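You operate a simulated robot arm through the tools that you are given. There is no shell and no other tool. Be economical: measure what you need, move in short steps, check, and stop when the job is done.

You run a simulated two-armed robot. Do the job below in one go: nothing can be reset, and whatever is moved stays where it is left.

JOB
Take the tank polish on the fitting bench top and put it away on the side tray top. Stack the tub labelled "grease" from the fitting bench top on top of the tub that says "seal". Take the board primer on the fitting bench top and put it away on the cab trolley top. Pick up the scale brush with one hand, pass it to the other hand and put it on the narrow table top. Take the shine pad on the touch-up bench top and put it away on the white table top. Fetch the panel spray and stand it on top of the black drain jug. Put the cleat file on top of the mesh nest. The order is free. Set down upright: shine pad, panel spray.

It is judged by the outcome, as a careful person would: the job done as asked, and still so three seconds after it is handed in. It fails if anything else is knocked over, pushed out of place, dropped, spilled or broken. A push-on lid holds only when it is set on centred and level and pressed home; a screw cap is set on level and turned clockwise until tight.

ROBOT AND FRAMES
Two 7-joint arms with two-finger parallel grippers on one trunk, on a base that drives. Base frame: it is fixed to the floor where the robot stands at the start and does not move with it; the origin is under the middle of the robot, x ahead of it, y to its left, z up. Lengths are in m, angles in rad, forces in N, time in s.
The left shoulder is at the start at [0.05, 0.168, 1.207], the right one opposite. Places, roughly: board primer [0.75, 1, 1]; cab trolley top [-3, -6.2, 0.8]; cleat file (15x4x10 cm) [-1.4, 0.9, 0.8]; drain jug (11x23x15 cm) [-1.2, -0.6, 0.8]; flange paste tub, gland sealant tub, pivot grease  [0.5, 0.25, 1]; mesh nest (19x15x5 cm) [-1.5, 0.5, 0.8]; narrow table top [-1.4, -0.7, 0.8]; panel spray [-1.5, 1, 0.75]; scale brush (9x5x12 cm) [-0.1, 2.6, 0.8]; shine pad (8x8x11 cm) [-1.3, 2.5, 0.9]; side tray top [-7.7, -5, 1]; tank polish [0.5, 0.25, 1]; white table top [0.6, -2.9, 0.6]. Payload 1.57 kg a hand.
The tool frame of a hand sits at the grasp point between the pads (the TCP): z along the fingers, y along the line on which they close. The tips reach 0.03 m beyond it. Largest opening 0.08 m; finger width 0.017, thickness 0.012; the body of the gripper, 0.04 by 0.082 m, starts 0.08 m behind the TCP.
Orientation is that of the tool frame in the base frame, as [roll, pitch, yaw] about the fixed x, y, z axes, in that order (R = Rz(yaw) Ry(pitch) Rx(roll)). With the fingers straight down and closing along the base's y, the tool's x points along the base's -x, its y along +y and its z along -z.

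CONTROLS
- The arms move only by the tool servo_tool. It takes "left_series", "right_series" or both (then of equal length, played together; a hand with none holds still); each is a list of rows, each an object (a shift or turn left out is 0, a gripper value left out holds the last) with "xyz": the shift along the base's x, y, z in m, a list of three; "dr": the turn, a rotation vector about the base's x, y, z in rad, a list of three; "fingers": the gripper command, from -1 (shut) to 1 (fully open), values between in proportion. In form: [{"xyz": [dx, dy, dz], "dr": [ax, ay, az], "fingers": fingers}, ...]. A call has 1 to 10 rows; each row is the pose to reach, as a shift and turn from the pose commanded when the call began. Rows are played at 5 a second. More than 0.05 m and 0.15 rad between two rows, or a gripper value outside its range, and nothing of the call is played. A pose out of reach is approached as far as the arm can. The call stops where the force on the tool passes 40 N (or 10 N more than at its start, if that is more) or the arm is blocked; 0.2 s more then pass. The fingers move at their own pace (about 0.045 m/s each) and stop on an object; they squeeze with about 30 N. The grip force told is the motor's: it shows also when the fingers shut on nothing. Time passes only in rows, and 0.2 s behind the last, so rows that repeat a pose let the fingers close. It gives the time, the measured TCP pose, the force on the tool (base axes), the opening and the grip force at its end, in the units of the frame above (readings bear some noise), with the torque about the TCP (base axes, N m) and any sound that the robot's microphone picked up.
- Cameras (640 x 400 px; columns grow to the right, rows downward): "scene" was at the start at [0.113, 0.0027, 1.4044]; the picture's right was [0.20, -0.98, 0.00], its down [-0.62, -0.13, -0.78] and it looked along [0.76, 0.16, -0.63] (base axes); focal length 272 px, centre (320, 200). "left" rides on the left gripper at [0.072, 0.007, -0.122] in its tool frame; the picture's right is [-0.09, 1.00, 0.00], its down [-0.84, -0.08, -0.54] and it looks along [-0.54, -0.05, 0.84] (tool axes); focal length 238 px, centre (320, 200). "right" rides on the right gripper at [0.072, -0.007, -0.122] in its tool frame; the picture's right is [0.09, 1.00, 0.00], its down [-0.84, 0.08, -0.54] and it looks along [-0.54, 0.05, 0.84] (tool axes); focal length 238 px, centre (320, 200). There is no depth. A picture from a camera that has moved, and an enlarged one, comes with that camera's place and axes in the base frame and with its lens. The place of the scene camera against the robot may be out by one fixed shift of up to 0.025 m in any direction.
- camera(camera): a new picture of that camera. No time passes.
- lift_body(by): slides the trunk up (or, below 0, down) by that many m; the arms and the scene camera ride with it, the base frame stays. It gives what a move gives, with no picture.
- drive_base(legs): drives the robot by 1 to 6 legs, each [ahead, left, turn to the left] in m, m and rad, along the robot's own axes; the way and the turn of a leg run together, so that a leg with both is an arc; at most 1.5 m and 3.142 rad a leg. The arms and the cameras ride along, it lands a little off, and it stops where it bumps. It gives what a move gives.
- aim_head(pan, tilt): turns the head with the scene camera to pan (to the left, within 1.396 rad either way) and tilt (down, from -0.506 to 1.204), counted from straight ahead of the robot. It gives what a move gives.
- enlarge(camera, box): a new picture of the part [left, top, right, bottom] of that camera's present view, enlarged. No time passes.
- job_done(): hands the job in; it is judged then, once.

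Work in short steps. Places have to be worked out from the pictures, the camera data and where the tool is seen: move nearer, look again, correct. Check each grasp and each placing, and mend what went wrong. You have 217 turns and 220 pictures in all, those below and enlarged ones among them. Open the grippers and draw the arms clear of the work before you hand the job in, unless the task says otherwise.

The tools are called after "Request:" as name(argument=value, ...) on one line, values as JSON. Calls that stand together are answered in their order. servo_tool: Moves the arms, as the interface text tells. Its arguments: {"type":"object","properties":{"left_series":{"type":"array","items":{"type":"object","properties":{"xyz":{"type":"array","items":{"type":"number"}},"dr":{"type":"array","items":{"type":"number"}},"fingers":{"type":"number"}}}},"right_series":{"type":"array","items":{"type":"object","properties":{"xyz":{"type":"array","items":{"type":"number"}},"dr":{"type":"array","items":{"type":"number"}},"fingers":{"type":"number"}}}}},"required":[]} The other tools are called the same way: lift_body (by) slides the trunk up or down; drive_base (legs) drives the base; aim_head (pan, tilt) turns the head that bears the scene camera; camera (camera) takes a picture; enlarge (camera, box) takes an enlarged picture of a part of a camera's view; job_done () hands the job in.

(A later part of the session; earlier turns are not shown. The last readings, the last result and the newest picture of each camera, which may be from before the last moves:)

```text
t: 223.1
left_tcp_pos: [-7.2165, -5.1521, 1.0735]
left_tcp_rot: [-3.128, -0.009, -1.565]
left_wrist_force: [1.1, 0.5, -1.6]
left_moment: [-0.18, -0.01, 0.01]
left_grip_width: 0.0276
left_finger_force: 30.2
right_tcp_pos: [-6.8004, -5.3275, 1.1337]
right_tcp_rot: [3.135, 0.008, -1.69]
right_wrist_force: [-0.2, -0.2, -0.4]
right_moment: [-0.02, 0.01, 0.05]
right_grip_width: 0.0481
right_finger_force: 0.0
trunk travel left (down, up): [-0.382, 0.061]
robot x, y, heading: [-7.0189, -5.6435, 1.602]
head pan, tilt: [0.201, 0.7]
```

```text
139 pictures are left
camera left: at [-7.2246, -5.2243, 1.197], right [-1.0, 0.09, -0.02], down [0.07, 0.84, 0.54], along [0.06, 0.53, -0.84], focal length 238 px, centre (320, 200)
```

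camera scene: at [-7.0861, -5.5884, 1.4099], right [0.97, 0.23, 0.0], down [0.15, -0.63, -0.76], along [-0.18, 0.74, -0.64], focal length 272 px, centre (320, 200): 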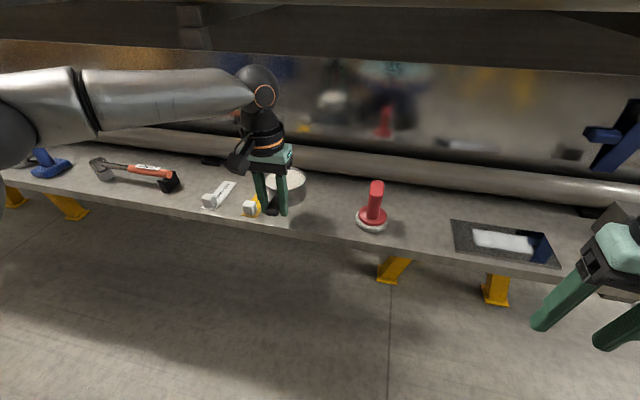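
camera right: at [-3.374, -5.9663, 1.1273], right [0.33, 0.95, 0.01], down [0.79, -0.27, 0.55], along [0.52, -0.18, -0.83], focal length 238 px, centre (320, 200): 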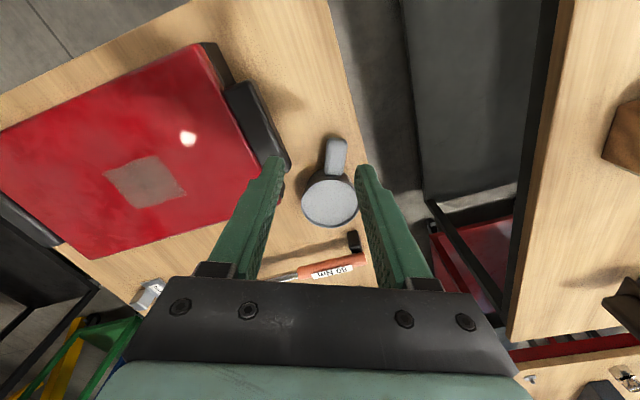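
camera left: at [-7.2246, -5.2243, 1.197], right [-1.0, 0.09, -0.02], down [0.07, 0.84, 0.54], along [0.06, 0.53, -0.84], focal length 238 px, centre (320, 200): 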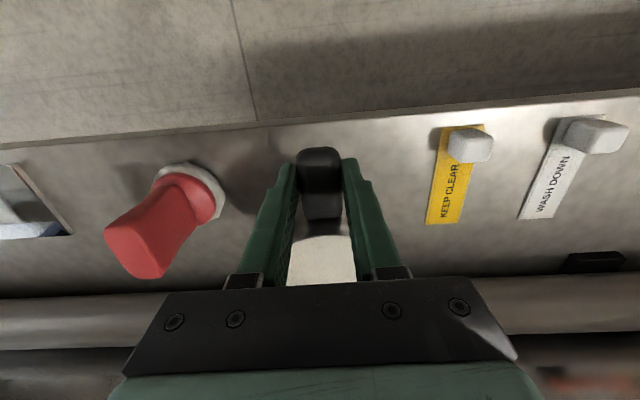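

Well placed over the gap. Descend in small steps until contact.

Request:
servo_tool(left_series=[{"xyz": [0, 0, -0.015]}, {"xyz": [0, 0, -0.03]}, {"xyz": [0, 0, -0.04]}, {"xyz": [0, 0, -0.05]}, {"xyz": [0, 0, -0.056]}, {"xyz": [0, 0, -0.062]}, {"xyz": [0, 0, -0.068]}, {"xyz": [0, 0, -0.074]}, {"xyz": [0, 0, -0.08]}, {"xyz": [0, 0, -0.086]}])

Request:
enlarge(camera="scene", box=[180, 100, 420, 260])

```text
t: 225.3
left_tcp_pos: [-7.2266, -5.1647, 0.999]
left_tcp_rot: [-3.123, -0.001, -1.566]
left_wrist_force: [0.4, -1.9, 6.2]
left_moment: [0.69, 0.21, 0.0]
left_grip_width: 0.0276
left_finger_force: 29.8
left hand out of reach, approached as far as the arm can: row 2, 3, 4, 5, 6, 7, 8, 9, 10
right_tcp_pos: [-6.7995, -5.3284, 1.1355]
right_tcp_rot: [3.133, 0.009, -1.69]
right_wrist_force: [0.2, 0.0, -0.5]
right_moment: [-0.02, -0.01, 0.01]
right_grip_width: 0.0479
right_finger_force: 0.2
trunk travel left (down, up): [-0.382, 0.061]
robot x, y, heading: [-7.0138, -5.6433, 1.604]
head pan, tilt: [0.201, 0.7]
```

```text
2.50 times, centred on (300, 180) of scene
camera zoom: at [-7.0471, -5.538, 1.4102], right [0.97, 0.23, 0.0], down [0.15, -0.63, -0.77], along [-0.18, 0.74, -0.64], focal length 681 px, centre (370, 250)
```

zoom: 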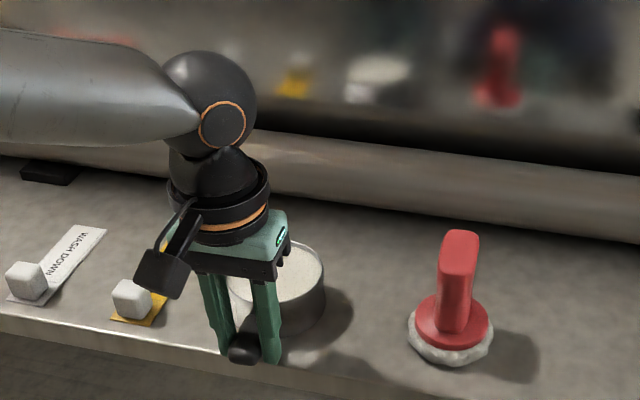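

Contact at z≈0.999 and the cup is on the tray. Release and withdraw.

Request:
servo_tool(left_series=[{"xyz": [0, 0, -0.001], "fingers": -0.1}, {"xyz": [0, 0, 0.0], "fingers": 0.1}, {"xyz": [0, 0, 0.0], "fingers": 0.15}, {"xyz": [0, 0, 0.02]}, {"xyz": [0, -0.01, 0.05]}, {"xyz": [0, -0.04, 0.08]}, {"xyz": [0, -0.08, 0.1]}, {"xyz": [0, -0.12, 0.11]}])

Request:
enlarge(camera="scene", box=[180, 100, 420, 260])

Request:
camera(camera="left")

```text
t: 227.1
left_tcp_pos: [-7.2264, -5.2881, 1.1035]
left_tcp_rot: [-3.128, -0.009, -1.564]
left_wrist_force: [-0.5, -0.3, -0.4]
left_moment: [-0.02, 0.02, 0.0]
left_grip_width: 0.046
left_finger_force: 0.0
right_tcp_pos: [-6.8012, -5.3283, 1.1357]
right_tcp_rot: [3.134, 0.011, -1.69]
right_wrist_force: [-0.2, 1.0, -1.0]
right_moment: [0.02, 0.01, -0.01]
right_grip_width: 0.048
right_finger_force: 0.0
trunk travel left (down, up): [-0.382, 0.061]
robot x, y, heading: [-7.016, -5.6448, 1.608]
head pan, tilt: [0.201, 0.7]
```

```text
2.50 times, centred on (300, 180) of scene
camera zoom: at [-7.0475, -5.538, 1.41], right [0.97, 0.23, 0.0], down [0.15, -0.63, -0.77], along [-0.18, 0.74, -0.64], focal length 681 px, centre (370, 250)
```

zoom: 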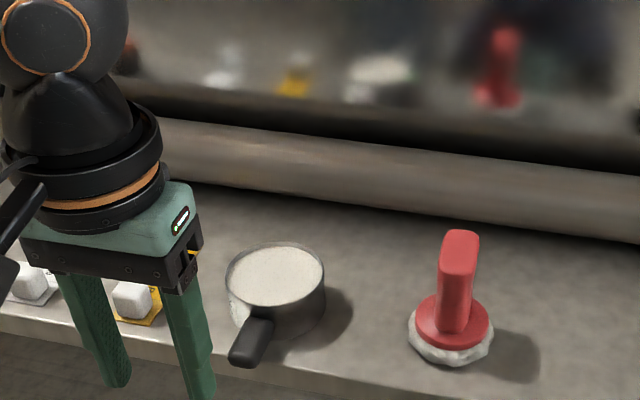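

```text
136 pictures are left
camera left: at [-7.2361, -5.36, 1.2259], right [-1.0, 0.09, -0.02], down [0.07, 0.84, 0.54], along [0.06, 0.53, -0.84], focal length 238 px, centre (320, 200)
```

left: 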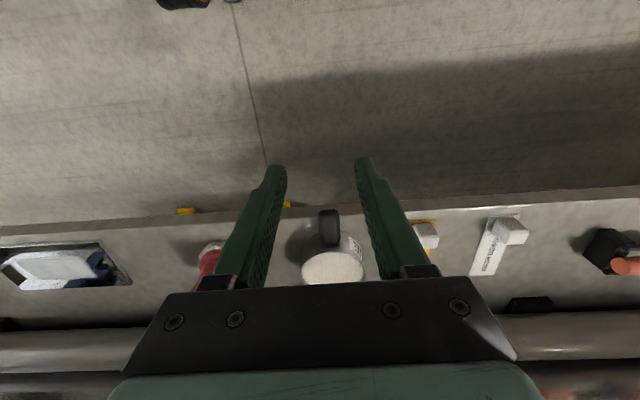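

Tank polish is on the side tray. I back off and drive back the same way to the aisle at y≈−3.43.

Request:
drive_base(legs=[[-0.35, 0.0, 0.0], [0.0, 0.0, -1.6], [1.1, 0.0, 0.0], [1.0, 0.0, 0.0]])

Request:
aim_head(pan=0.8, tilt=0.3)

Request:
camera(camera="scene")

```text
t: 243.3
left_tcp_pos: [-4.5403, -5.8458, 1.1034]
left_tcp_rot: [-3.126, -0.008, 3.094]
left_wrist_force: [0.6, 0.5, 0.3]
left_moment: [0.05, -0.01, -0.01]
left_grip_width: 0.0459
left_finger_force: 0.1
right_tcp_pos: [-4.6023, -6.2689, 1.135]
right_tcp_rot: [3.136, 0.009, 2.972]
right_wrist_force: [-0.1, -0.6, 0.4]
right_moment: [0.02, 0.0, 0.01]
right_grip_width: 0.0481
right_finger_force: 0.0
trunk travel left (down, up): [-0.382, 0.061]
robot x, y, heading: [-4.9075, -6.0338, -0.019]
head pan, tilt: [0.201, 0.7]
```

```text
t: 244.3
left_tcp_pos: [-4.5394, -5.8454, 1.1027]
left_tcp_rot: [-3.125, -0.007, 3.094]
left_wrist_force: [0.1, 0.1, 0.8]
left_moment: [-0.01, 0.0, -0.01]
left_grip_width: 0.046
left_finger_force: 0.1
right_tcp_pos: [-4.6024, -6.2693, 1.1352]
right_tcp_rot: [3.135, 0.009, 2.971]
right_wrist_force: [-0.1, 0.2, -0.5]
right_moment: [-0.03, 0.01, 0.0]
right_grip_width: 0.0482
right_finger_force: 0.1
trunk travel left (down, up): [-0.382, 0.061]
robot x, y, heading: [-4.9075, -6.0377, -0.021]
head pan, tilt: [0.799, 0.3]
```

```text
135 pictures are left
camera scene: at [-4.8125, -5.9876, 1.4459], right [0.7, -0.71, 0.0], down [-0.21, -0.21, -0.96], along [0.68, 0.67, -0.3], focal length 272 px, centre (320, 200)
```

scene: 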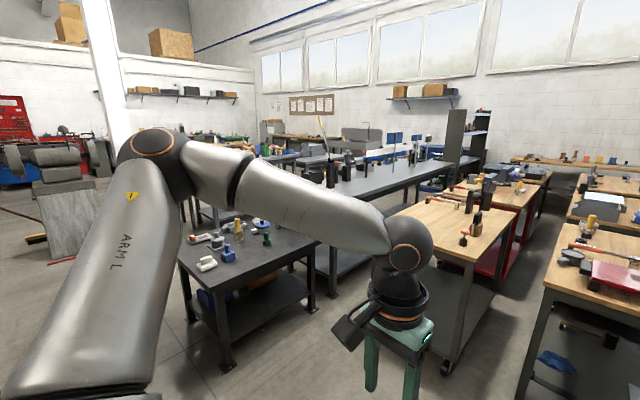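

The return way is as before; I drive left 2.6, then ahead 4.5 through the aisle.

Request:
drive_base(legs=[[0.0, 1.3, 0.02], [0.0, 1.3, 0.0], [1.5, 0.0, 0.0], [1.5, 0.0, 0.0]])

```text
t: 271.0
left_tcp_pos: [-1.4997, -3.3425, 1.103]
left_tcp_rot: [-3.126, -0.006, 3.074]
left_wrist_force: [-0.1, -0.2, 0.7]
left_moment: [-0.01, -0.01, 0.02]
left_grip_width: 0.0458
left_finger_force: 0.1
right_tcp_pos: [-1.5725, -3.7662, 1.1352]
right_tcp_rot: [3.137, 0.008, 2.953]
right_wrist_force: [0.7, 0.1, -0.3]
right_moment: [-0.01, -0.02, 0.01]
right_grip_width: 0.048
right_finger_force: 0.0
trunk travel left (down, up): [-0.382, 0.061]
robot x, y, heading: [-1.8761, -3.5267, -0.042]
head pan, tilt: [0.799, 0.3]
```

Clear. Continue to x≈−0.38, then turn to face +y and go up the main aisle.

Request:
drive_base(legs=[[1.5, 0.15, 0.0], [0.0, 0.0, 1.61], [1.5, 0.0, 0.0], [1.5, 0.0, 0.0]])

Request:
aim_head(pan=0.35, tilt=0.35)

Request:
camera(camera="scene")

```text
refused: leg 1 is longer than a leg can be; nothing moved
```

```text
t: 271.9
left_tcp_pos: [-1.5004, -3.3421, 1.1029]
left_tcp_rot: [-3.129, -0.006, 3.077]
left_wrist_force: [-0.6, 0.4, 0.4]
left_moment: [-0.04, 0.02, 0.01]
left_grip_width: 0.0457
left_finger_force: 0.0
right_tcp_pos: [-1.5719, -3.7646, 1.1352]
right_tcp_rot: [3.134, 0.009, 2.95]
right_wrist_force: [0.0, 0.2, 0.4]
right_moment: [0.0, 0.0, -0.01]
right_grip_width: 0.048
right_finger_force: 0.0
trunk travel left (down, up): [-0.382, 0.061]
robot x, y, heading: [-1.8728, -3.5298, -0.039]
head pan, tilt: [0.351, 0.351]
```

```text
134 pictures are left
camera scene: at [-1.7543, -3.5152, 1.4413], right [0.31, -0.95, 0.0], down [-0.33, -0.11, -0.94], along [0.89, 0.29, -0.34], focal length 272 px, centre (320, 200)
```

scene: 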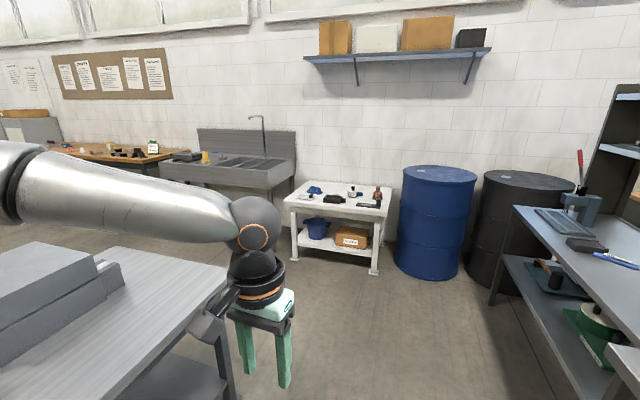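

Leg too long by a hair; resend with shorter legs.

Request:
drive_base(legs=[[1.45, 0.15, 0.0], [0.0, 0.0, 1.61], [1.5, 0.0, 0.0], [1.5, 0.0, 0.0]])

Request:
aim_head(pan=0.4, tilt=0.35)

Request:
camera(camera="scene")

```text
t: 297.2
left_tcp_pos: [-0.7979, -0.062, 1.103]
left_tcp_rot: [-3.128, -0.007, -1.539]
left_wrist_force: [1.0, 0.3, -0.1]
left_moment: [-0.01, 0.0, 0.03]
left_grip_width: 0.046
left_finger_force: 0.1
right_tcp_pos: [-0.3701, -0.0894, 1.1345]
right_tcp_rot: [3.135, 0.008, -1.662]
right_wrist_force: [0.1, -0.7, 0.7]
right_moment: [-0.02, 0.01, -0.01]
right_grip_width: 0.048
right_finger_force: 0.1
trunk travel left (down, up): [-0.382, 0.061]
robot x, y, heading: [-0.5797, -0.4148, 1.631]
head pan, tilt: [0.351, 0.351]
```

```text
t: 297.8
left_tcp_pos: [-0.7978, -0.0607, 1.1039]
left_tcp_rot: [-3.128, -0.006, -1.539]
left_wrist_force: [-0.3, 0.7, 0.0]
left_moment: [0.02, 0.01, 0.01]
left_grip_width: 0.0459
left_finger_force: 0.0
right_tcp_pos: [-0.3711, -0.0894, 1.135]
right_tcp_rot: [3.134, 0.01, -1.661]
right_wrist_force: [0.7, 0.5, 1.1]
right_moment: [0.0, 0.0, 0.02]
right_grip_width: 0.0481
right_finger_force: 0.1
trunk travel left (down, up): [-0.382, 0.061]
robot x, y, heading: [-0.5756, -0.4136, 1.632]
head pan, tilt: [0.4, 0.351]
```

```text
133 pictures are left
camera scene: at [-0.6312, -0.3043, 1.4413], right [0.9, 0.44, 0.0], down [0.15, -0.31, -0.94], along [-0.42, 0.84, -0.34], focal length 272 px, centre (320, 200)
```

scene: 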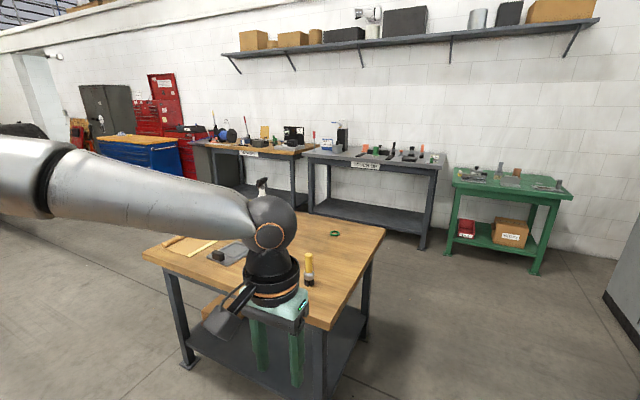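

I can see the spray table, touch-up bench and green table. Drive up the aisle to the green table for the scale brush.

Request:
drive_base(legs=[[0.0, -0.4, -0.06], [1.4, 0.0, 0.0], [0.6, 0.0, 0.0]])

Request:
aim_head(pan=0.0, tilt=0.5)

Request:
camera(camera="scene")

```text
t: 309.8
left_tcp_pos: [-0.3821, 1.9456, 1.1023]
left_tcp_rot: [-3.125, -0.007, -1.597]
left_wrist_force: [-0.3, -0.4, -0.5]
left_moment: [0.02, 0.01, -0.01]
left_grip_width: 0.0462
left_finger_force: 0.0
right_tcp_pos: [0.043, 1.8902, 1.1357]
right_tcp_rot: [3.135, 0.01, -1.721]
right_wrist_force: [-0.4, -0.5, 0.7]
right_moment: [0.02, 0.01, -0.01]
right_grip_width: 0.0478
right_finger_force: 0.0
trunk travel left (down, up): [-0.382, 0.061]
robot x, y, heading: [-0.1794, 1.5802, 1.577]
head pan, tilt: [0.4, 0.351]
```

```text
t: 310.6
left_tcp_pos: [-0.3816, 1.9444, 1.1027]
left_tcp_rot: [-3.128, -0.008, -1.597]
left_wrist_force: [-0.5, 0.2, 0.1]
left_moment: [0.0, -0.04, -0.02]
left_grip_width: 0.0459
left_finger_force: 0.0
right_tcp_pos: [0.0446, 1.8914, 1.1346]
right_tcp_rot: [3.135, 0.008, -1.721]
right_wrist_force: [0.2, 1.2, 0.6]
right_moment: [-0.01, 0.0, 0.01]
right_grip_width: 0.048
right_finger_force: 0.1
trunk travel left (down, up): [-0.382, 0.061]
robot x, y, heading: [-0.1836, 1.5797, 1.569]
head pan, tilt: [0.0, 0.499]
```

```text
132 pictures are left
camera scene: at [-0.1921, 1.6962, 1.4276], right [1.0, 0.0, 0.0], down [0.0, -0.48, -0.88], along [0.0, 0.88, -0.48], focal length 272 px, centre (320, 200)
```

scene: 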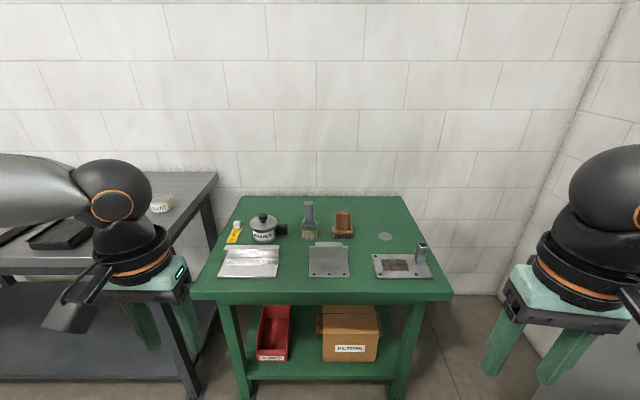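

Request:
enlarge(camera="scene", box=[200, 180, 460, 300])

```text
2.46 times, centred on (330, 240) of scene
camera zoom: at [-0.1921, 1.6962, 1.4276], right [1.0, 0.0, 0.0], down [0.0, -0.48, -0.88], along [0.0, 0.88, -0.48], focal length 670 px, centre (295, 102)
```

zoom: 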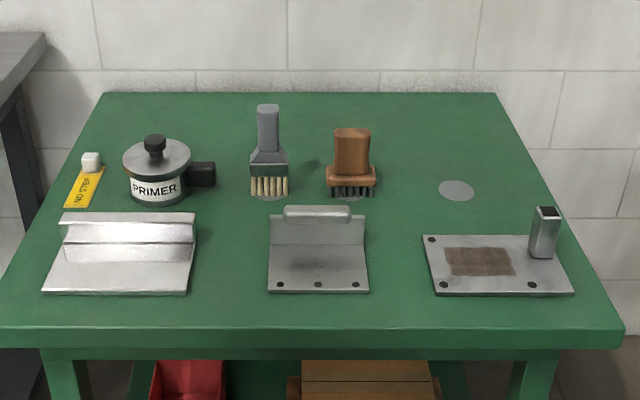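

The brown brush at ≈(−0.10,2.55) fits the scale brush (9×5×12 cm). Plan: right hand picks it tilted from its right side low on the body, left takes it from above. I first turn both hands (closing along robot-forward).

Request:
servo_tool(left_series=[{"dr": [0, 0, -0.15]}, {"dr": [0, 0, -0.3]}, {"dr": [0, 0, -0.45]}, {"dr": [0, 0, -0.6]}, {"dr": [0, 0, -0.75]}, {"dr": [0, 0, -0.9]}, {"dr": [0, 0, -1.05]}, {"dr": [0, 0, -1.2]}, {"dr": [0, 0, -1.35]}, {"dr": [0, 0, -1.5]}], right_series=[{"dr": [0, 0, -0.15], "fingers": 1}, {"dr": [0, 0, -0.3]}, {"dr": [0, 0, -0.45]}, {"dr": [0, 0, -0.6]}, {"dr": [0, 0, -0.75]}, {"dr": [0, 0, -0.9]}, {"dr": [0, 0, -1.05]}, {"dr": [0, 0, -1.2]}, {"dr": [0, 0, -1.35]}, {"dr": [0, 0, -1.42]}])

Request:
servo_tool(right_series=[{"dr": [0, 0.15, 0]}, {"dr": [0, 0.3, 0]}, {"dr": [0, 0.45, 0]}, {"dr": [0, 0.6, 0]}, {"dr": [0, 0.75, 0]}, {"dr": [0, 0.9, 0]}, {"dr": [0, 1.05, 0]}])

Request:
camera(camera="scene")

```text
t: 312.8
left_tcp_pos: [-0.3817, 1.9445, 1.1021]
left_tcp_rot: [-3.127, -0.008, -3.1]
left_wrist_force: [0.3, 0.3, -0.5]
left_moment: [-0.04, -0.02, -0.02]
left_grip_width: 0.0461
left_finger_force: 0.1
right_tcp_pos: [0.0436, 1.8918, 1.1344]
right_tcp_rot: [3.134, 0.008, 3.14]
right_wrist_force: [0.0, -0.1, -0.1]
right_moment: [0.0, 0.0, -0.03]
right_grip_width: 0.0799
right_finger_force: 0.2
trunk travel left (down, up): [-0.382, 0.061]
robot x, y, heading: [-0.1826, 1.581, 1.576]
head pan, tilt: [0.0, 0.499]
```

```text
t: 314.4
left_tcp_pos: [-0.3815, 1.9443, 1.1029]
left_tcp_rot: [-3.127, -0.007, -3.096]
left_wrist_force: [0.2, -1.0, 1.3]
left_moment: [-0.01, -0.01, 0.0]
left_grip_width: 0.046
left_finger_force: 0.0
right_tcp_pos: [0.0445, 1.89, 1.1343]
right_tcp_rot: [3.133, -1.042, -3.141]
right_wrist_force: [-0.5, 0.2, 0.5]
right_moment: [-0.01, 0.04, 0.01]
right_grip_width: 0.0799
right_finger_force: 0.0
trunk travel left (down, up): [-0.382, 0.061]
robot x, y, heading: [-0.1812, 1.5804, 1.571]
head pan, tilt: [0.0, 0.499]
```

```text
130 pictures are left
camera scene: at [-0.1919, 1.6962, 1.4276], right [1.0, 0.0, 0.0], down [0.0, -0.48, -0.88], along [0.0, 0.88, -0.48], focal length 272 px, centre (320, 200)
```

scene: 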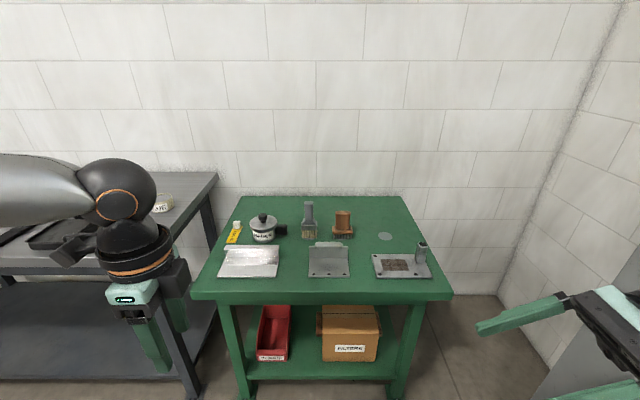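

Both orientations work. Drive ahead 0.42 to the table and look.

Request:
drive_base(legs=[[0.42, 0.0, 0.0]])

Request:
aim_head(pan=0.0, tilt=0.7)

Request:
camera(camera="scene")

Request:
camera(camera="left")

Request:
camera(camera="right")

```text
t: 317.1
left_tcp_pos: [-0.3854, 2.37, 1.1034]
left_tcp_rot: [-3.125, -0.007, -3.09]
left_wrist_force: [1.0, 0.5, -0.3]
left_moment: [-0.02, 0.03, -0.03]
left_grip_width: 0.0457
left_finger_force: 0.0
right_tcp_pos: [0.0403, 2.3173, 1.1342]
right_tcp_rot: [3.132, -1.04, -3.135]
right_wrist_force: [0.4, 0.2, -0.2]
right_moment: [-0.02, 0.0, 0.04]
right_grip_width: 0.08
right_finger_force: 0.1
trunk travel left (down, up): [-0.382, 0.061]
robot x, y, heading: [-0.1814, 2.0086, 1.573]
head pan, tilt: [0.0, 0.499]
```

```text
t: 317.8
left_tcp_pos: [-0.3845, 2.3692, 1.1022]
left_tcp_rot: [-3.126, -0.007, -3.09]
left_wrist_force: [0.0, -0.3, 0.6]
left_moment: [0.0, -0.01, -0.01]
left_grip_width: 0.0461
left_finger_force: 0.0
right_tcp_pos: [0.041, 2.3171, 1.1359]
right_tcp_rot: [3.133, -1.039, -3.134]
right_wrist_force: [-0.1, -0.2, 0.0]
right_moment: [0.01, -0.02, 0.03]
right_grip_width: 0.08
right_finger_force: 0.1
trunk travel left (down, up): [-0.382, 0.061]
robot x, y, heading: [-0.1809, 2.0067, 1.581]
head pan, tilt: [0.0, 0.7]
```

```text
129 pictures are left
camera scene: at [-0.1942, 2.1163, 1.4099], right [1.0, 0.01, 0.0], down [0.0, -0.64, -0.77], along [0.0, 0.77, -0.64], focal length 272 px, centre (320, 200)
```

scene: 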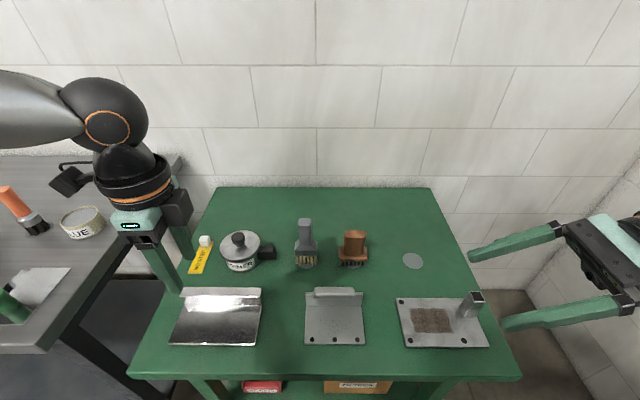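

```text
128 pictures are left
camera left: at [-0.4572, 2.3738, 1.2258], right [0.04, 1.0, -0.02], down [0.84, -0.03, 0.54], along [0.54, -0.04, -0.84], focal length 238 px, centre (320, 200)
```

left: 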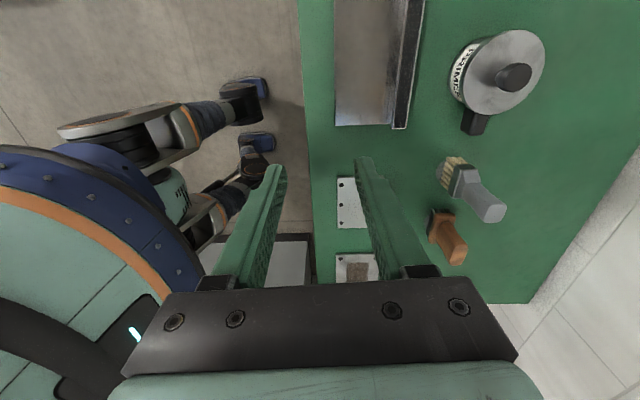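

```text
127 pictures are left
camera right: at [0.11, 2.3098, 1.2596], right [-0.05, 1.0, 0.08], down [0.89, 0.08, -0.45], along [-0.45, 0.05, -0.89], focal length 238 px, centre (320, 200)
```

right: 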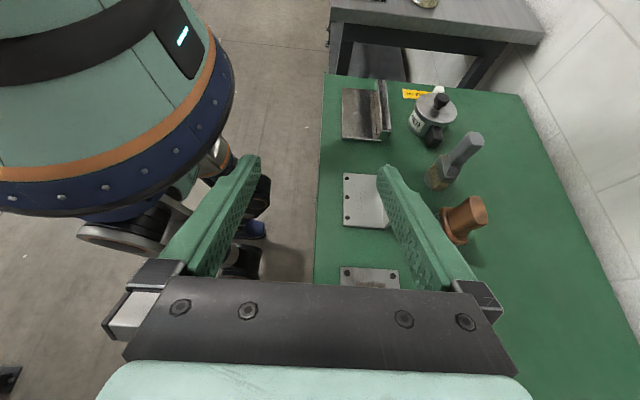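

Triangulated brush centre ≈(−0.098,2.63), z 0.75–0.865. It is far, so I move up 5 cm more and lower the trunk.

Request:
drive_base(legs=[[0.05, 0.0, 0.0]])

Request:
lift_body(by=-0.15)

```text
t: 318.7
left_tcp_pos: [-0.3858, 2.4177, 1.1019]
left_tcp_rot: [-3.127, -0.008, -3.091]
left_wrist_force: [0.9, 1.0, -0.6]
left_moment: [0.0, 0.02, 0.0]
left_grip_width: 0.0458
left_finger_force: 0.2
right_tcp_pos: [0.0398, 2.3676, 1.1336]
right_tcp_rot: [3.134, -1.04, -3.136]
right_wrist_force: [0.4, 0.2, 0.0]
right_moment: [0.01, 0.0, 0.01]
right_grip_width: 0.0801
right_finger_force: 0.1
trunk travel left (down, up): [-0.382, 0.061]
robot x, y, heading: [-0.182, 2.0548, 1.583]
head pan, tilt: [0.0, 0.7]
```

```text
t: 320.4
left_tcp_pos: [-0.3857, 2.4174, 0.9532]
left_tcp_rot: [-3.127, -0.007, -3.092]
left_wrist_force: [-0.4, -0.6, 0.2]
left_moment: [0.0, -0.01, 0.03]
left_grip_width: 0.0459
left_finger_force: 0.0
right_tcp_pos: [0.0403, 2.3658, 0.9846]
right_tcp_rot: [3.133, -1.041, -3.133]
right_wrist_force: [0.3, 0.1, 0.0]
right_moment: [0.04, 0.0, 0.02]
right_grip_width: 0.0799
right_finger_force: 0.1
trunk travel left (down, up): [-0.232, 0.211]
robot x, y, heading: [-0.1834, 2.0561, 1.577]
head pan, tilt: [0.0, 0.7]
```

I move the right hand to the right of the brush at z≈0.86 and look with its camera.

Request:
servo_tool(right_series=[{"xyz": [0.0, 0.045, -0.01]}, {"xyz": [0.0, 0.09, -0.02]}, {"xyz": [0.0, 0.135, -0.035]}, {"xyz": [0.0, 0.18, -0.055]}, {"xyz": [0.0, 0.22, -0.08]}, {"xyz": [0.0, 0.262, -0.1]}, {"xyz": [-0.02, 0.262, -0.12]}])

Request:
camera(camera="right")

Request:
camera(camera="scene")

```text
t: 322.1
left_tcp_pos: [-0.3854, 2.4183, 0.9531]
left_tcp_rot: [-3.125, -0.008, -3.091]
left_wrist_force: [0.2, -0.5, 0.6]
left_moment: [-0.02, -0.01, 0.0]
left_grip_width: 0.0461
left_finger_force: 0.1
right_tcp_pos: [0.0205, 2.6285, 0.8622]
right_tcp_rot: [3.13, -1.04, -3.131]
right_wrist_force: [-0.1, 0.5, 0.2]
right_moment: [0.04, -0.05, 0.02]
right_grip_width: 0.0797
right_finger_force: 0.1
trunk travel left (down, up): [-0.232, 0.211]
robot x, y, heading: [-0.1819, 2.0575, 1.577]
head pan, tilt: [0.0, 0.7]
```

```text
126 pictures are left
camera right: at [0.0901, 2.6208, 0.9873], right [-0.05, 1.0, 0.09], down [0.89, 0.08, -0.45], along [-0.45, 0.05, -0.89], focal length 238 px, centre (320, 200)
```

right: 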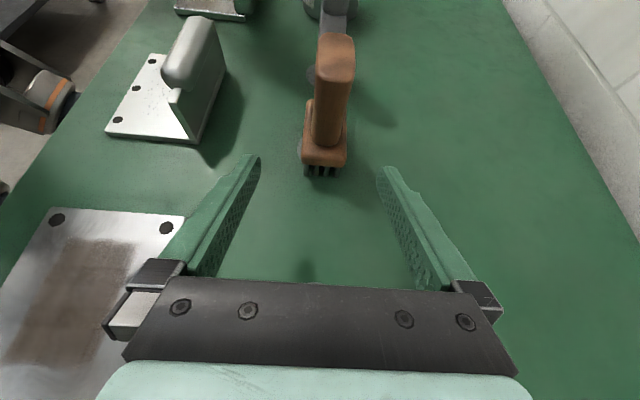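

```text
125 pictures are left
camera scene: at [-0.1946, 2.1646, 1.2599], right [1.0, 0.01, 0.0], down [0.0, -0.64, -0.76], along [-0.01, 0.76, -0.64], focal length 272 px, centre (320, 200)
```

scene: 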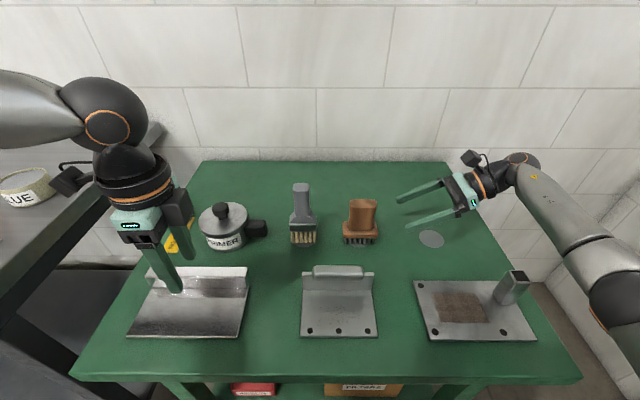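

Aligned within 4 mm. Lower to z≈0.797 and slide in around the brush body, without closing yet.

Request:
servo_tool(right_series=[{"xyz": [0.0, 0.004, -0.03]}, {"xyz": [0.0, 0.004, -0.062]}, {"xyz": [-0.035, 0.004, -0.064]}, {"xyz": [-0.07, 0.004, -0.064]}, {"xyz": [-0.1, 0.004, -0.064]}])

Request:
camera(camera="right")

Request:
enlarge(camera="scene", box=[260, 140, 560, 300])

```text
t: 323.2
left_tcp_pos: [-0.3848, 2.4178, 0.9536]
left_tcp_rot: [-3.127, -0.009, -3.091]
left_wrist_force: [0.0, 0.0, -0.5]
left_moment: [0.01, 0.01, -0.02]
left_grip_width: 0.0461
left_finger_force: 0.0
right_tcp_pos: [-0.0795, 2.632, 0.8008]
right_tcp_rot: [3.137, -1.04, -3.134]
right_wrist_force: [-0.2, -0.6, 0.7]
right_moment: [0.0, 0.03, -0.02]
right_grip_width: 0.0801
right_finger_force: 0.0
trunk travel left (down, up): [-0.232, 0.211]
robot x, y, heading: [-0.1838, 2.0567, 1.576]
head pan, tilt: [0.0, 0.7]
```

```text
124 pictures are left
camera right: at [-0.0111, 2.6245, 0.9249], right [-0.05, 1.0, 0.08], down [0.89, 0.08, -0.45], along [-0.45, 0.05, -0.89], focal length 238 px, centre (320, 200)
```

right: 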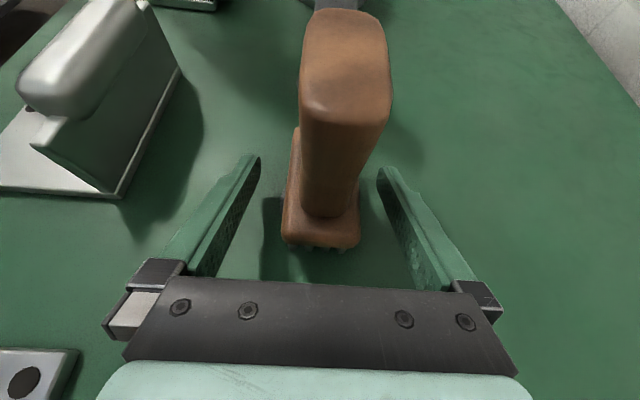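

```text
2.13 times, centred on (410, 220) of scene
camera zoom: at [-0.1948, 2.1646, 1.2599], right [1.0, 0.01, 0.0], down [0.0, -0.64, -0.76], along [-0.01, 0.76, -0.64], focal length 581 px, centre (128, 157)
```

zoom: 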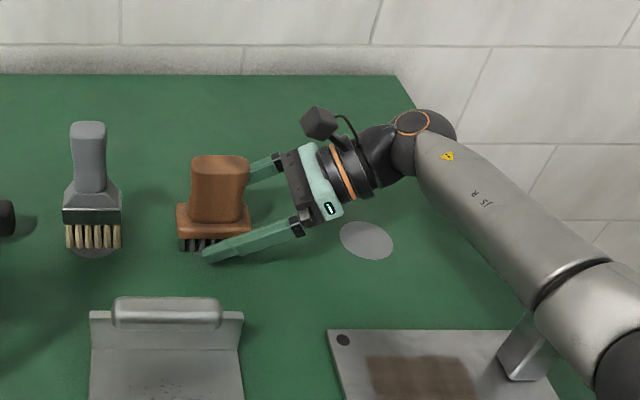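

Fingers straddle the block. Close and lift slightly.

Request:
servo_tool(right_series=[{"fingers": -1}, {"fingers": -1}, {"fingers": -1}, {"fingers": -1}, {"xyz": [0, 0, 0.01]}, {"xyz": [0, 0, 0.03]}, {"xyz": [0, -0.01, 0.06]}])

Request:
enlarge(camera="scene", box=[260, 140, 560, 300])

Request:
camera(camera="right")

```text
t: 324.9
left_tcp_pos: [-0.3856, 2.4173, 0.9536]
left_tcp_rot: [-3.128, -0.007, -3.092]
left_wrist_force: [0.1, -0.3, 0.7]
left_moment: [0.0, 0.0, 0.02]
left_grip_width: 0.0461
left_finger_force: 0.0
right_tcp_pos: [-0.0786, 2.6213, 0.8615]
right_tcp_rot: [3.136, -1.039, -3.136]
right_wrist_force: [0.5, -0.9, -2.2]
right_moment: [-0.01, -0.07, 0.02]
right_grip_width: 0.0456
right_finger_force: 30.4
trunk travel left (down, up): [-0.232, 0.211]
robot x, y, heading: [-0.1848, 2.0564, 1.58]
head pan, tilt: [0.0, 0.7]
```

```text
2.13 times, centred on (410, 220) of scene
camera zoom: at [-0.1946, 2.1646, 1.2599], right [1.0, 0.01, 0.0], down [0.0, -0.64, -0.76], along [-0.01, 0.76, -0.64], focal length 581 px, centre (128, 157)
```

zoom: 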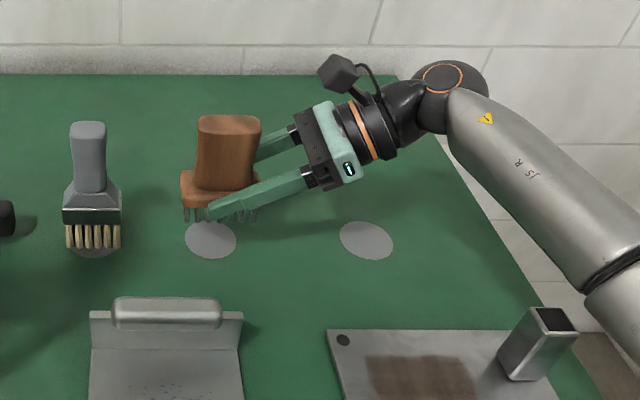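

```text
121 pictures are left
camera right: at [-0.0098, 2.6142, 0.9862], right [-0.05, 1.0, 0.08], down [0.89, 0.08, -0.45], along [-0.45, 0.05, -0.89], focal length 238 px, centre (320, 200)
```

right: 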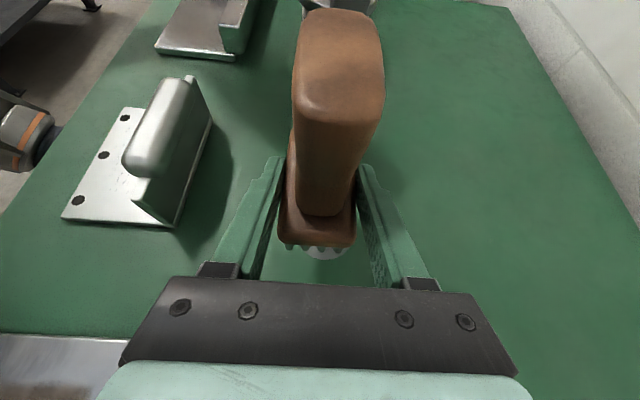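

Held. I bring the brush back and up in front of the robot and raise the left hand above it.

Request:
servo_tool(right_series=[{"xyz": [0, -0.02, 0.03]}, {"xyz": [0, -0.04, 0.06]}, {"xyz": [0, -0.07, 0.09]}, {"xyz": [-0.01, -0.1, 0.1]}, {"xyz": [-0.03, -0.13, 0.1]}, {"xyz": [-0.05, -0.16, 0.1]}, {"xyz": [-0.06, -0.17, 0.1]}], left_series=[{"xyz": [0, 0, 0.04], "fingers": 1}, {"xyz": [0, 0, 0.08]}, {"xyz": [0, 0, 0.12]}, {"xyz": [0, 0, 0.16]}, {"xyz": [0, 0.01, 0.2]}, {"xyz": [0, 0.02, 0.21]}, {"xyz": [0, 0.03, 0.21]}])

Request:
camera(camera="left")

Request:
camera(camera="scene")

```text
t: 326.4
left_tcp_pos: [-0.3852, 2.4489, 1.1649]
left_tcp_rot: [-3.126, -0.005, -3.09]
left_wrist_force: [0.0, 0.1, 0.2]
left_moment: [-0.02, 0.02, 0.01]
left_grip_width: 0.0798
left_finger_force: 0.1
right_tcp_pos: [-0.1407, 2.4521, 0.96]
right_tcp_rot: [3.132, -1.041, -3.137]
right_wrist_force: [-0.8, -0.7, -1.5]
right_moment: [-0.01, -0.01, -0.04]
right_grip_width: 0.0457
right_finger_force: 30.4
trunk travel left (down, up): [-0.232, 0.211]
robot x, y, heading: [-0.1846, 2.0536, 1.577]
head pan, tilt: [0.0, 0.7]
```

```text
120 pictures are left
camera left: at [-0.4576, 2.4535, 1.2868], right [0.04, 1.0, -0.02], down [0.84, -0.03, 0.54], along [0.54, -0.04, -0.84], focal length 238 px, centre (320, 200)
```

left: 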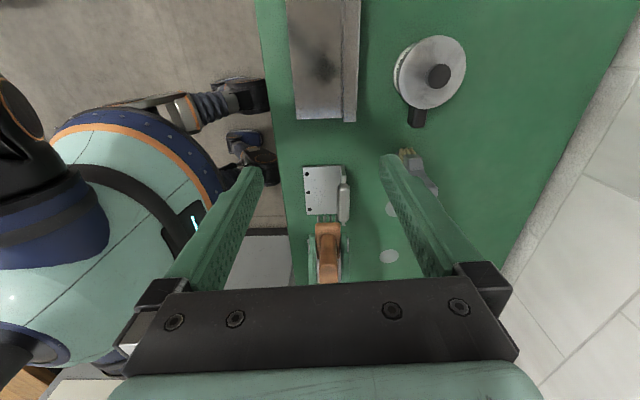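

```text
119 pictures are left
camera scene: at [-0.1948, 2.165, 1.2598], right [1.0, 0.01, 0.0], down [0.0, -0.64, -0.76], along [-0.01, 0.76, -0.64], focal length 272 px, centre (320, 200)
```

scene: 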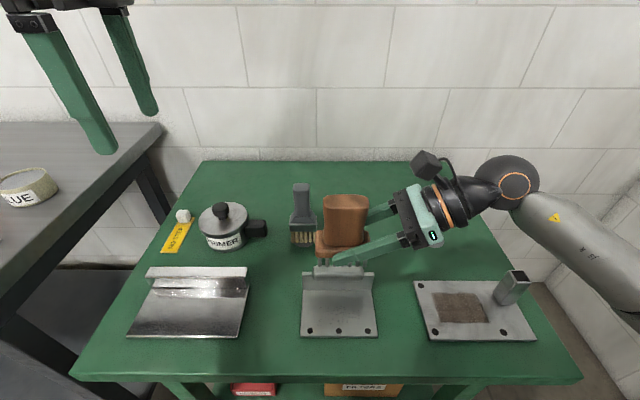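

Brush centre ≈(−0.16,2.452), top z≈1.03. I move the left hand over it, then partway down to check.

Request:
servo_tool(left_series=[{"xyz": [0.043, 0.001, 0], "dr": [0, 0, -0.02]}, {"xyz": [0.086, 0.002, 0], "dr": [0, 0, -0.04]}, {"xyz": [0.129, 0.003, 0], "dr": [0, 0, -0.05]}, {"xyz": [0.172, 0.003, 0], "dr": [0, 0, -0.05]}, {"xyz": [0.215, 0.003, 0], "dr": [0, 0, -0.05]}, {"xyz": [0.215, 0.003, -0.035], "dr": [0, 0, -0.05]}, {"xyz": [0.215, 0.003, -0.065], "dr": [0, 0, -0.05]}])

Request:
camera(camera="left")

Request:
camera(camera="scene")

```text
t: 328.1
left_tcp_pos: [-0.3107, 2.3896, 1.1118]
left_tcp_rot: [-3.125, -0.007, 3.141]
left_wrist_force: [0.3, -0.1, 0.7]
left_moment: [0.02, -0.01, 0.01]
left_grip_width: 0.08
left_finger_force: 0.1
left hand out of reach, approached as far as the arm can: row 1, 2, 3, 4, 5, 6, 7
right_tcp_pos: [-0.1399, 2.4509, 0.9609]
right_tcp_rot: [3.133, -1.04, -3.133]
right_wrist_force: [-0.6, 0.6, -3.2]
right_moment: [0.01, -0.02, -0.02]
right_grip_width: 0.0458
right_finger_force: 30.2
trunk travel left (down, up): [-0.232, 0.211]
robot x, y, heading: [-0.1836, 2.0552, 1.572]
head pan, tilt: [0.0, 0.7]
```

```text
118 pictures are left
camera left: at [-0.3826, 2.3975, 1.2336], right [0.09, 1.0, -0.02], down [0.84, -0.07, 0.54], along [0.53, -0.06, -0.84], focal length 238 px, centre (320, 200)
```

left: 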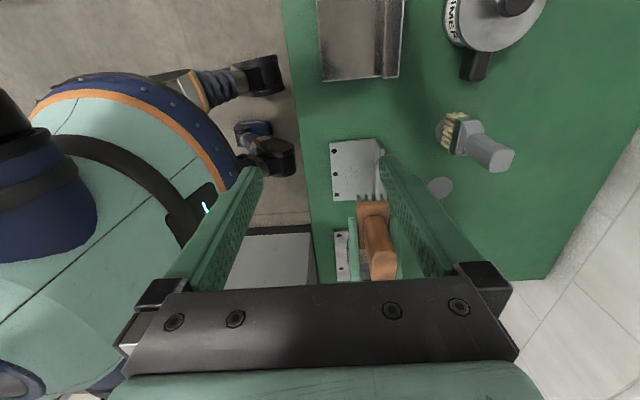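

```text
117 pictures are left
camera scene: at [-0.1946, 2.1648, 1.2598], right [1.0, 0.01, 0.0], down [0.0, -0.64, -0.76], along [-0.01, 0.76, -0.64], focal length 272 px, centre (320, 200)
```

scene: 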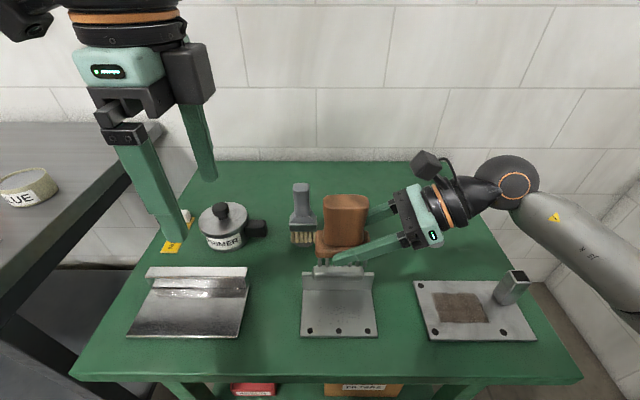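

The left hand can't reach the centre in this yaw, so I bring the brush leftwards under it with the right hand.

Request:
servo_tool(right_series=[{"xyz": [-0.03, -0.01, 0]}, {"xyz": [-0.06, -0.02, 0]}, {"xyz": [-0.09, -0.03, 0]}, {"xyz": [-0.12, -0.04, 0]}, {"xyz": [-0.15, -0.05, 0]}, {"xyz": [-0.175, -0.051, 0]}], left_series=[{"xyz": [-0.01, 0.005, 0.02]}, {"xyz": [-0.015, 0.01, 0.035]}, {"xyz": [-0.02, 0.01, 0.04]}, {"xyz": [-0.02, 0.01, 0.04]}, {"xyz": [-0.02, 0.01, 0.04]}, {"xyz": [-0.02, 0.01, 0.04]}])

Request:
camera(camera="left")

Request:
camera(camera="scene")

```text
t: 329.4
left_tcp_pos: [-0.3329, 2.4019, 1.1515]
left_tcp_rot: [-3.128, -0.008, 3.141]
left_wrist_force: [-0.2, -0.2, 0.1]
left_moment: [-0.01, 0.01, -0.01]
left_grip_width: 0.0801
left_finger_force: 0.1
left hand out of reach, approached as far as the arm can: row 2
right_tcp_pos: [-0.3164, 2.3998, 0.9592]
right_tcp_rot: [3.13, -1.041, -3.134]
right_wrist_force: [-0.4, -0.2, -3.0]
right_moment: [0.01, -0.02, -0.06]
right_grip_width: 0.046
right_finger_force: 30.4
trunk travel left (down, up): [-0.232, 0.211]
robot x, y, heading: [-0.1822, 2.0505, 1.578]
head pan, tilt: [0.0, 0.7]
```

```text
116 pictures are left
camera left: at [-0.4044, 2.4094, 1.2739], right [0.09, 1.0, -0.02], down [0.84, -0.07, 0.54], along [0.53, -0.06, -0.84], focal length 238 px, centre (320, 200)
```

left: 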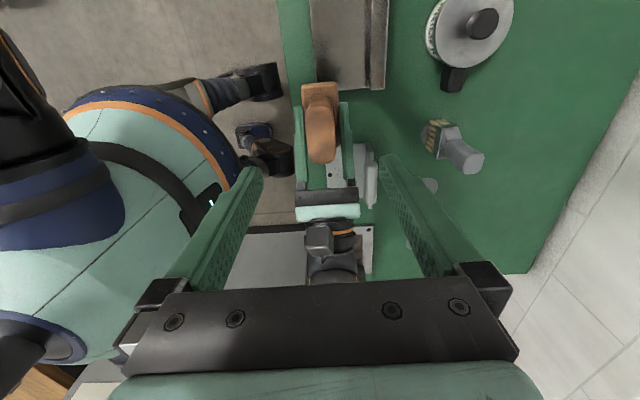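

```text
115 pictures are left
camera scene: at [-0.1949, 2.1647, 1.2599], right [1.0, 0.01, 0.0], down [0.0, -0.64, -0.76], along [0.0, 0.76, -0.64], focal length 272 px, centre (320, 200)
```

scene: 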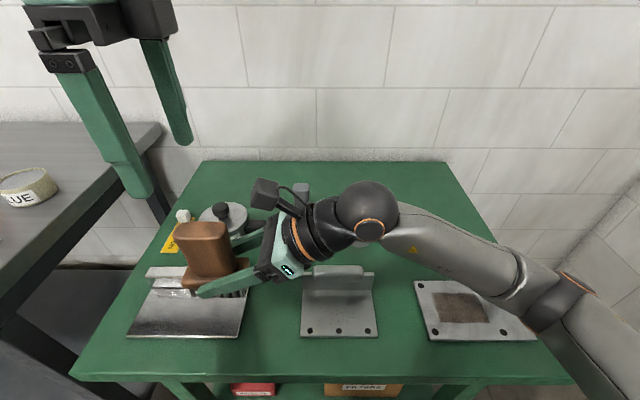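

Aligned: the tool axis meets the handle top. Descend the left hand to z≈1.027 and close on the handle.

Request:
servo_tool(left_series=[{"xyz": [0, 0, -0.04]}, {"xyz": [0, 0, -0.08]}, {"xyz": [0, 0, -0.105]}, {"xyz": [0, 0, -0.125]}, {"xyz": [0, 0, -0.125], "fingers": -1}, {"xyz": [0, 0, -0.125], "fingers": -1}, {"xyz": [0, 0, -0.125], "fingers": -1}, {"xyz": [0, 0, -0.125], "fingers": -1}])

Request:
camera(camera="left")

Request:
camera(camera="scene")

```text
t: 331.2
left_tcp_pos: [-0.3332, 2.4025, 1.0281]
left_tcp_rot: [-3.125, -0.007, 3.14]
left_wrist_force: [1.7, -8.2, 1.2]
left_moment: [0.29, -0.18, -0.16]
left_grip_width: 0.03
left_finger_force: 22.6
right_tcp_pos: [-0.3149, 2.402, 0.9587]
right_tcp_rot: [3.136, -1.04, -3.141]
right_wrist_force: [-0.3, 8.2, -2.6]
right_moment: [-0.88, 0.11, 0.01]
right_grip_width: 0.0459
right_finger_force: 30.2
trunk travel left (down, up): [-0.232, 0.211]
robot x, y, heading: [-0.1857, 2.0568, 1.58]
head pan, tilt: [0.0, 0.7]
```

```text
114 pictures are left
camera left: at [-0.4045, 2.4109, 1.1509], right [0.09, 1.0, -0.02], down [0.84, -0.07, 0.54], along [0.53, -0.06, -0.84], focal length 238 px, centre (320, 200)
```

left: 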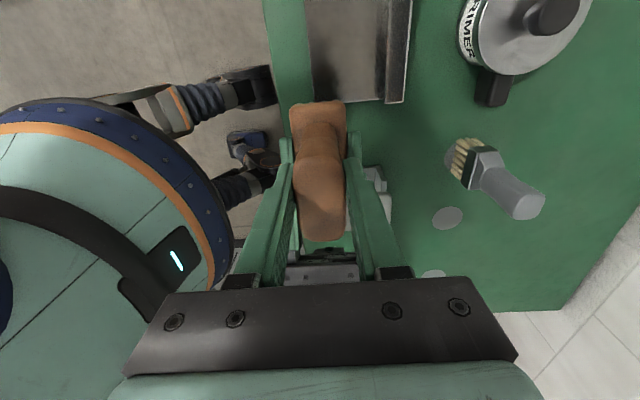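

```text
113 pictures are left
camera scene: at [-0.1947, 2.1647, 1.2599], right [1.0, 0.01, 0.0], down [0.0, -0.64, -0.76], along [-0.01, 0.76, -0.64], focal length 272 px, centre (320, 200)
```

scene: 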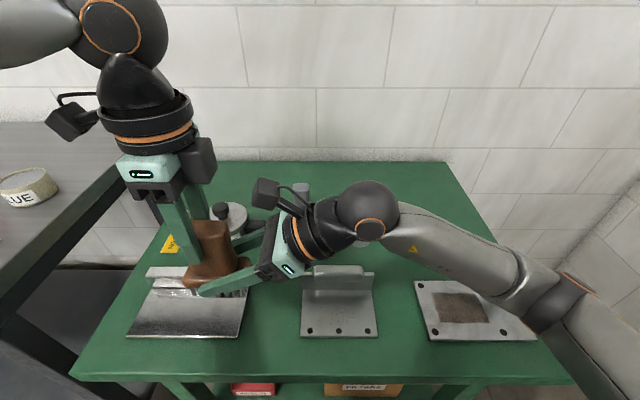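

Left holds the handle (30 mm). Open the right hand and withdraw it to the right.

Request:
servo_tool(right_series=[{"fingers": 1}, {"fingers": 1}, {"fingers": 1}, {"xyz": [0.03, 0, 0]}, {"xyz": [0.07, 0, 0]}, {"xyz": [0.11, 0, 0.01]}, {"xyz": [0.15, 0, 0.02]}, {"xyz": [0.19, 0, 0.03]}])

Request:
camera(camera="scene")

```text
t: 333.1
left_tcp_pos: [-0.3328, 2.4024, 1.0291]
left_tcp_rot: [-3.127, -0.008, 3.14]
left_wrist_force: [0.0, -0.5, -0.5]
left_moment: [0.0, 0.02, 0.0]
left_grip_width: 0.0299
left_finger_force: 30.2
right_tcp_pos: [-0.1246, 2.3983, 0.9908]
right_tcp_rot: [3.132, -1.042, -3.135]
right_wrist_force: [0.8, -0.1, -0.2]
right_moment: [0.02, 0.01, 0.01]
right_grip_width: 0.0798
right_finger_force: 0.0
trunk travel left (down, up): [-0.232, 0.211]
robot x, y, heading: [-0.1833, 2.0516, 1.579]
head pan, tilt: [0.0, 0.7]
```

```text
112 pictures are left
camera scene: at [-0.1944, 2.1646, 1.2599], right [1.0, 0.01, 0.0], down [0.0, -0.64, -0.77], along [-0.01, 0.76, -0.64], focal length 272 px, centre (320, 200)
```

scene: 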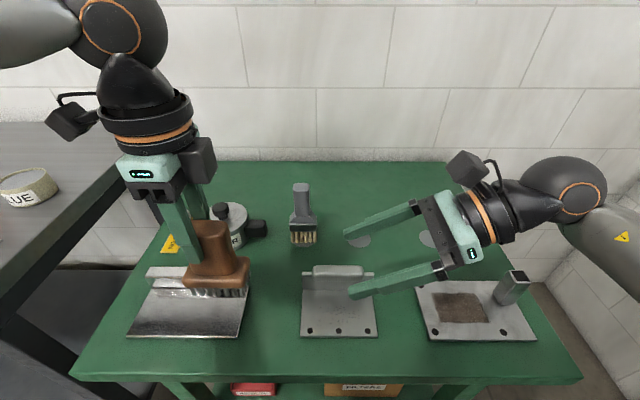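

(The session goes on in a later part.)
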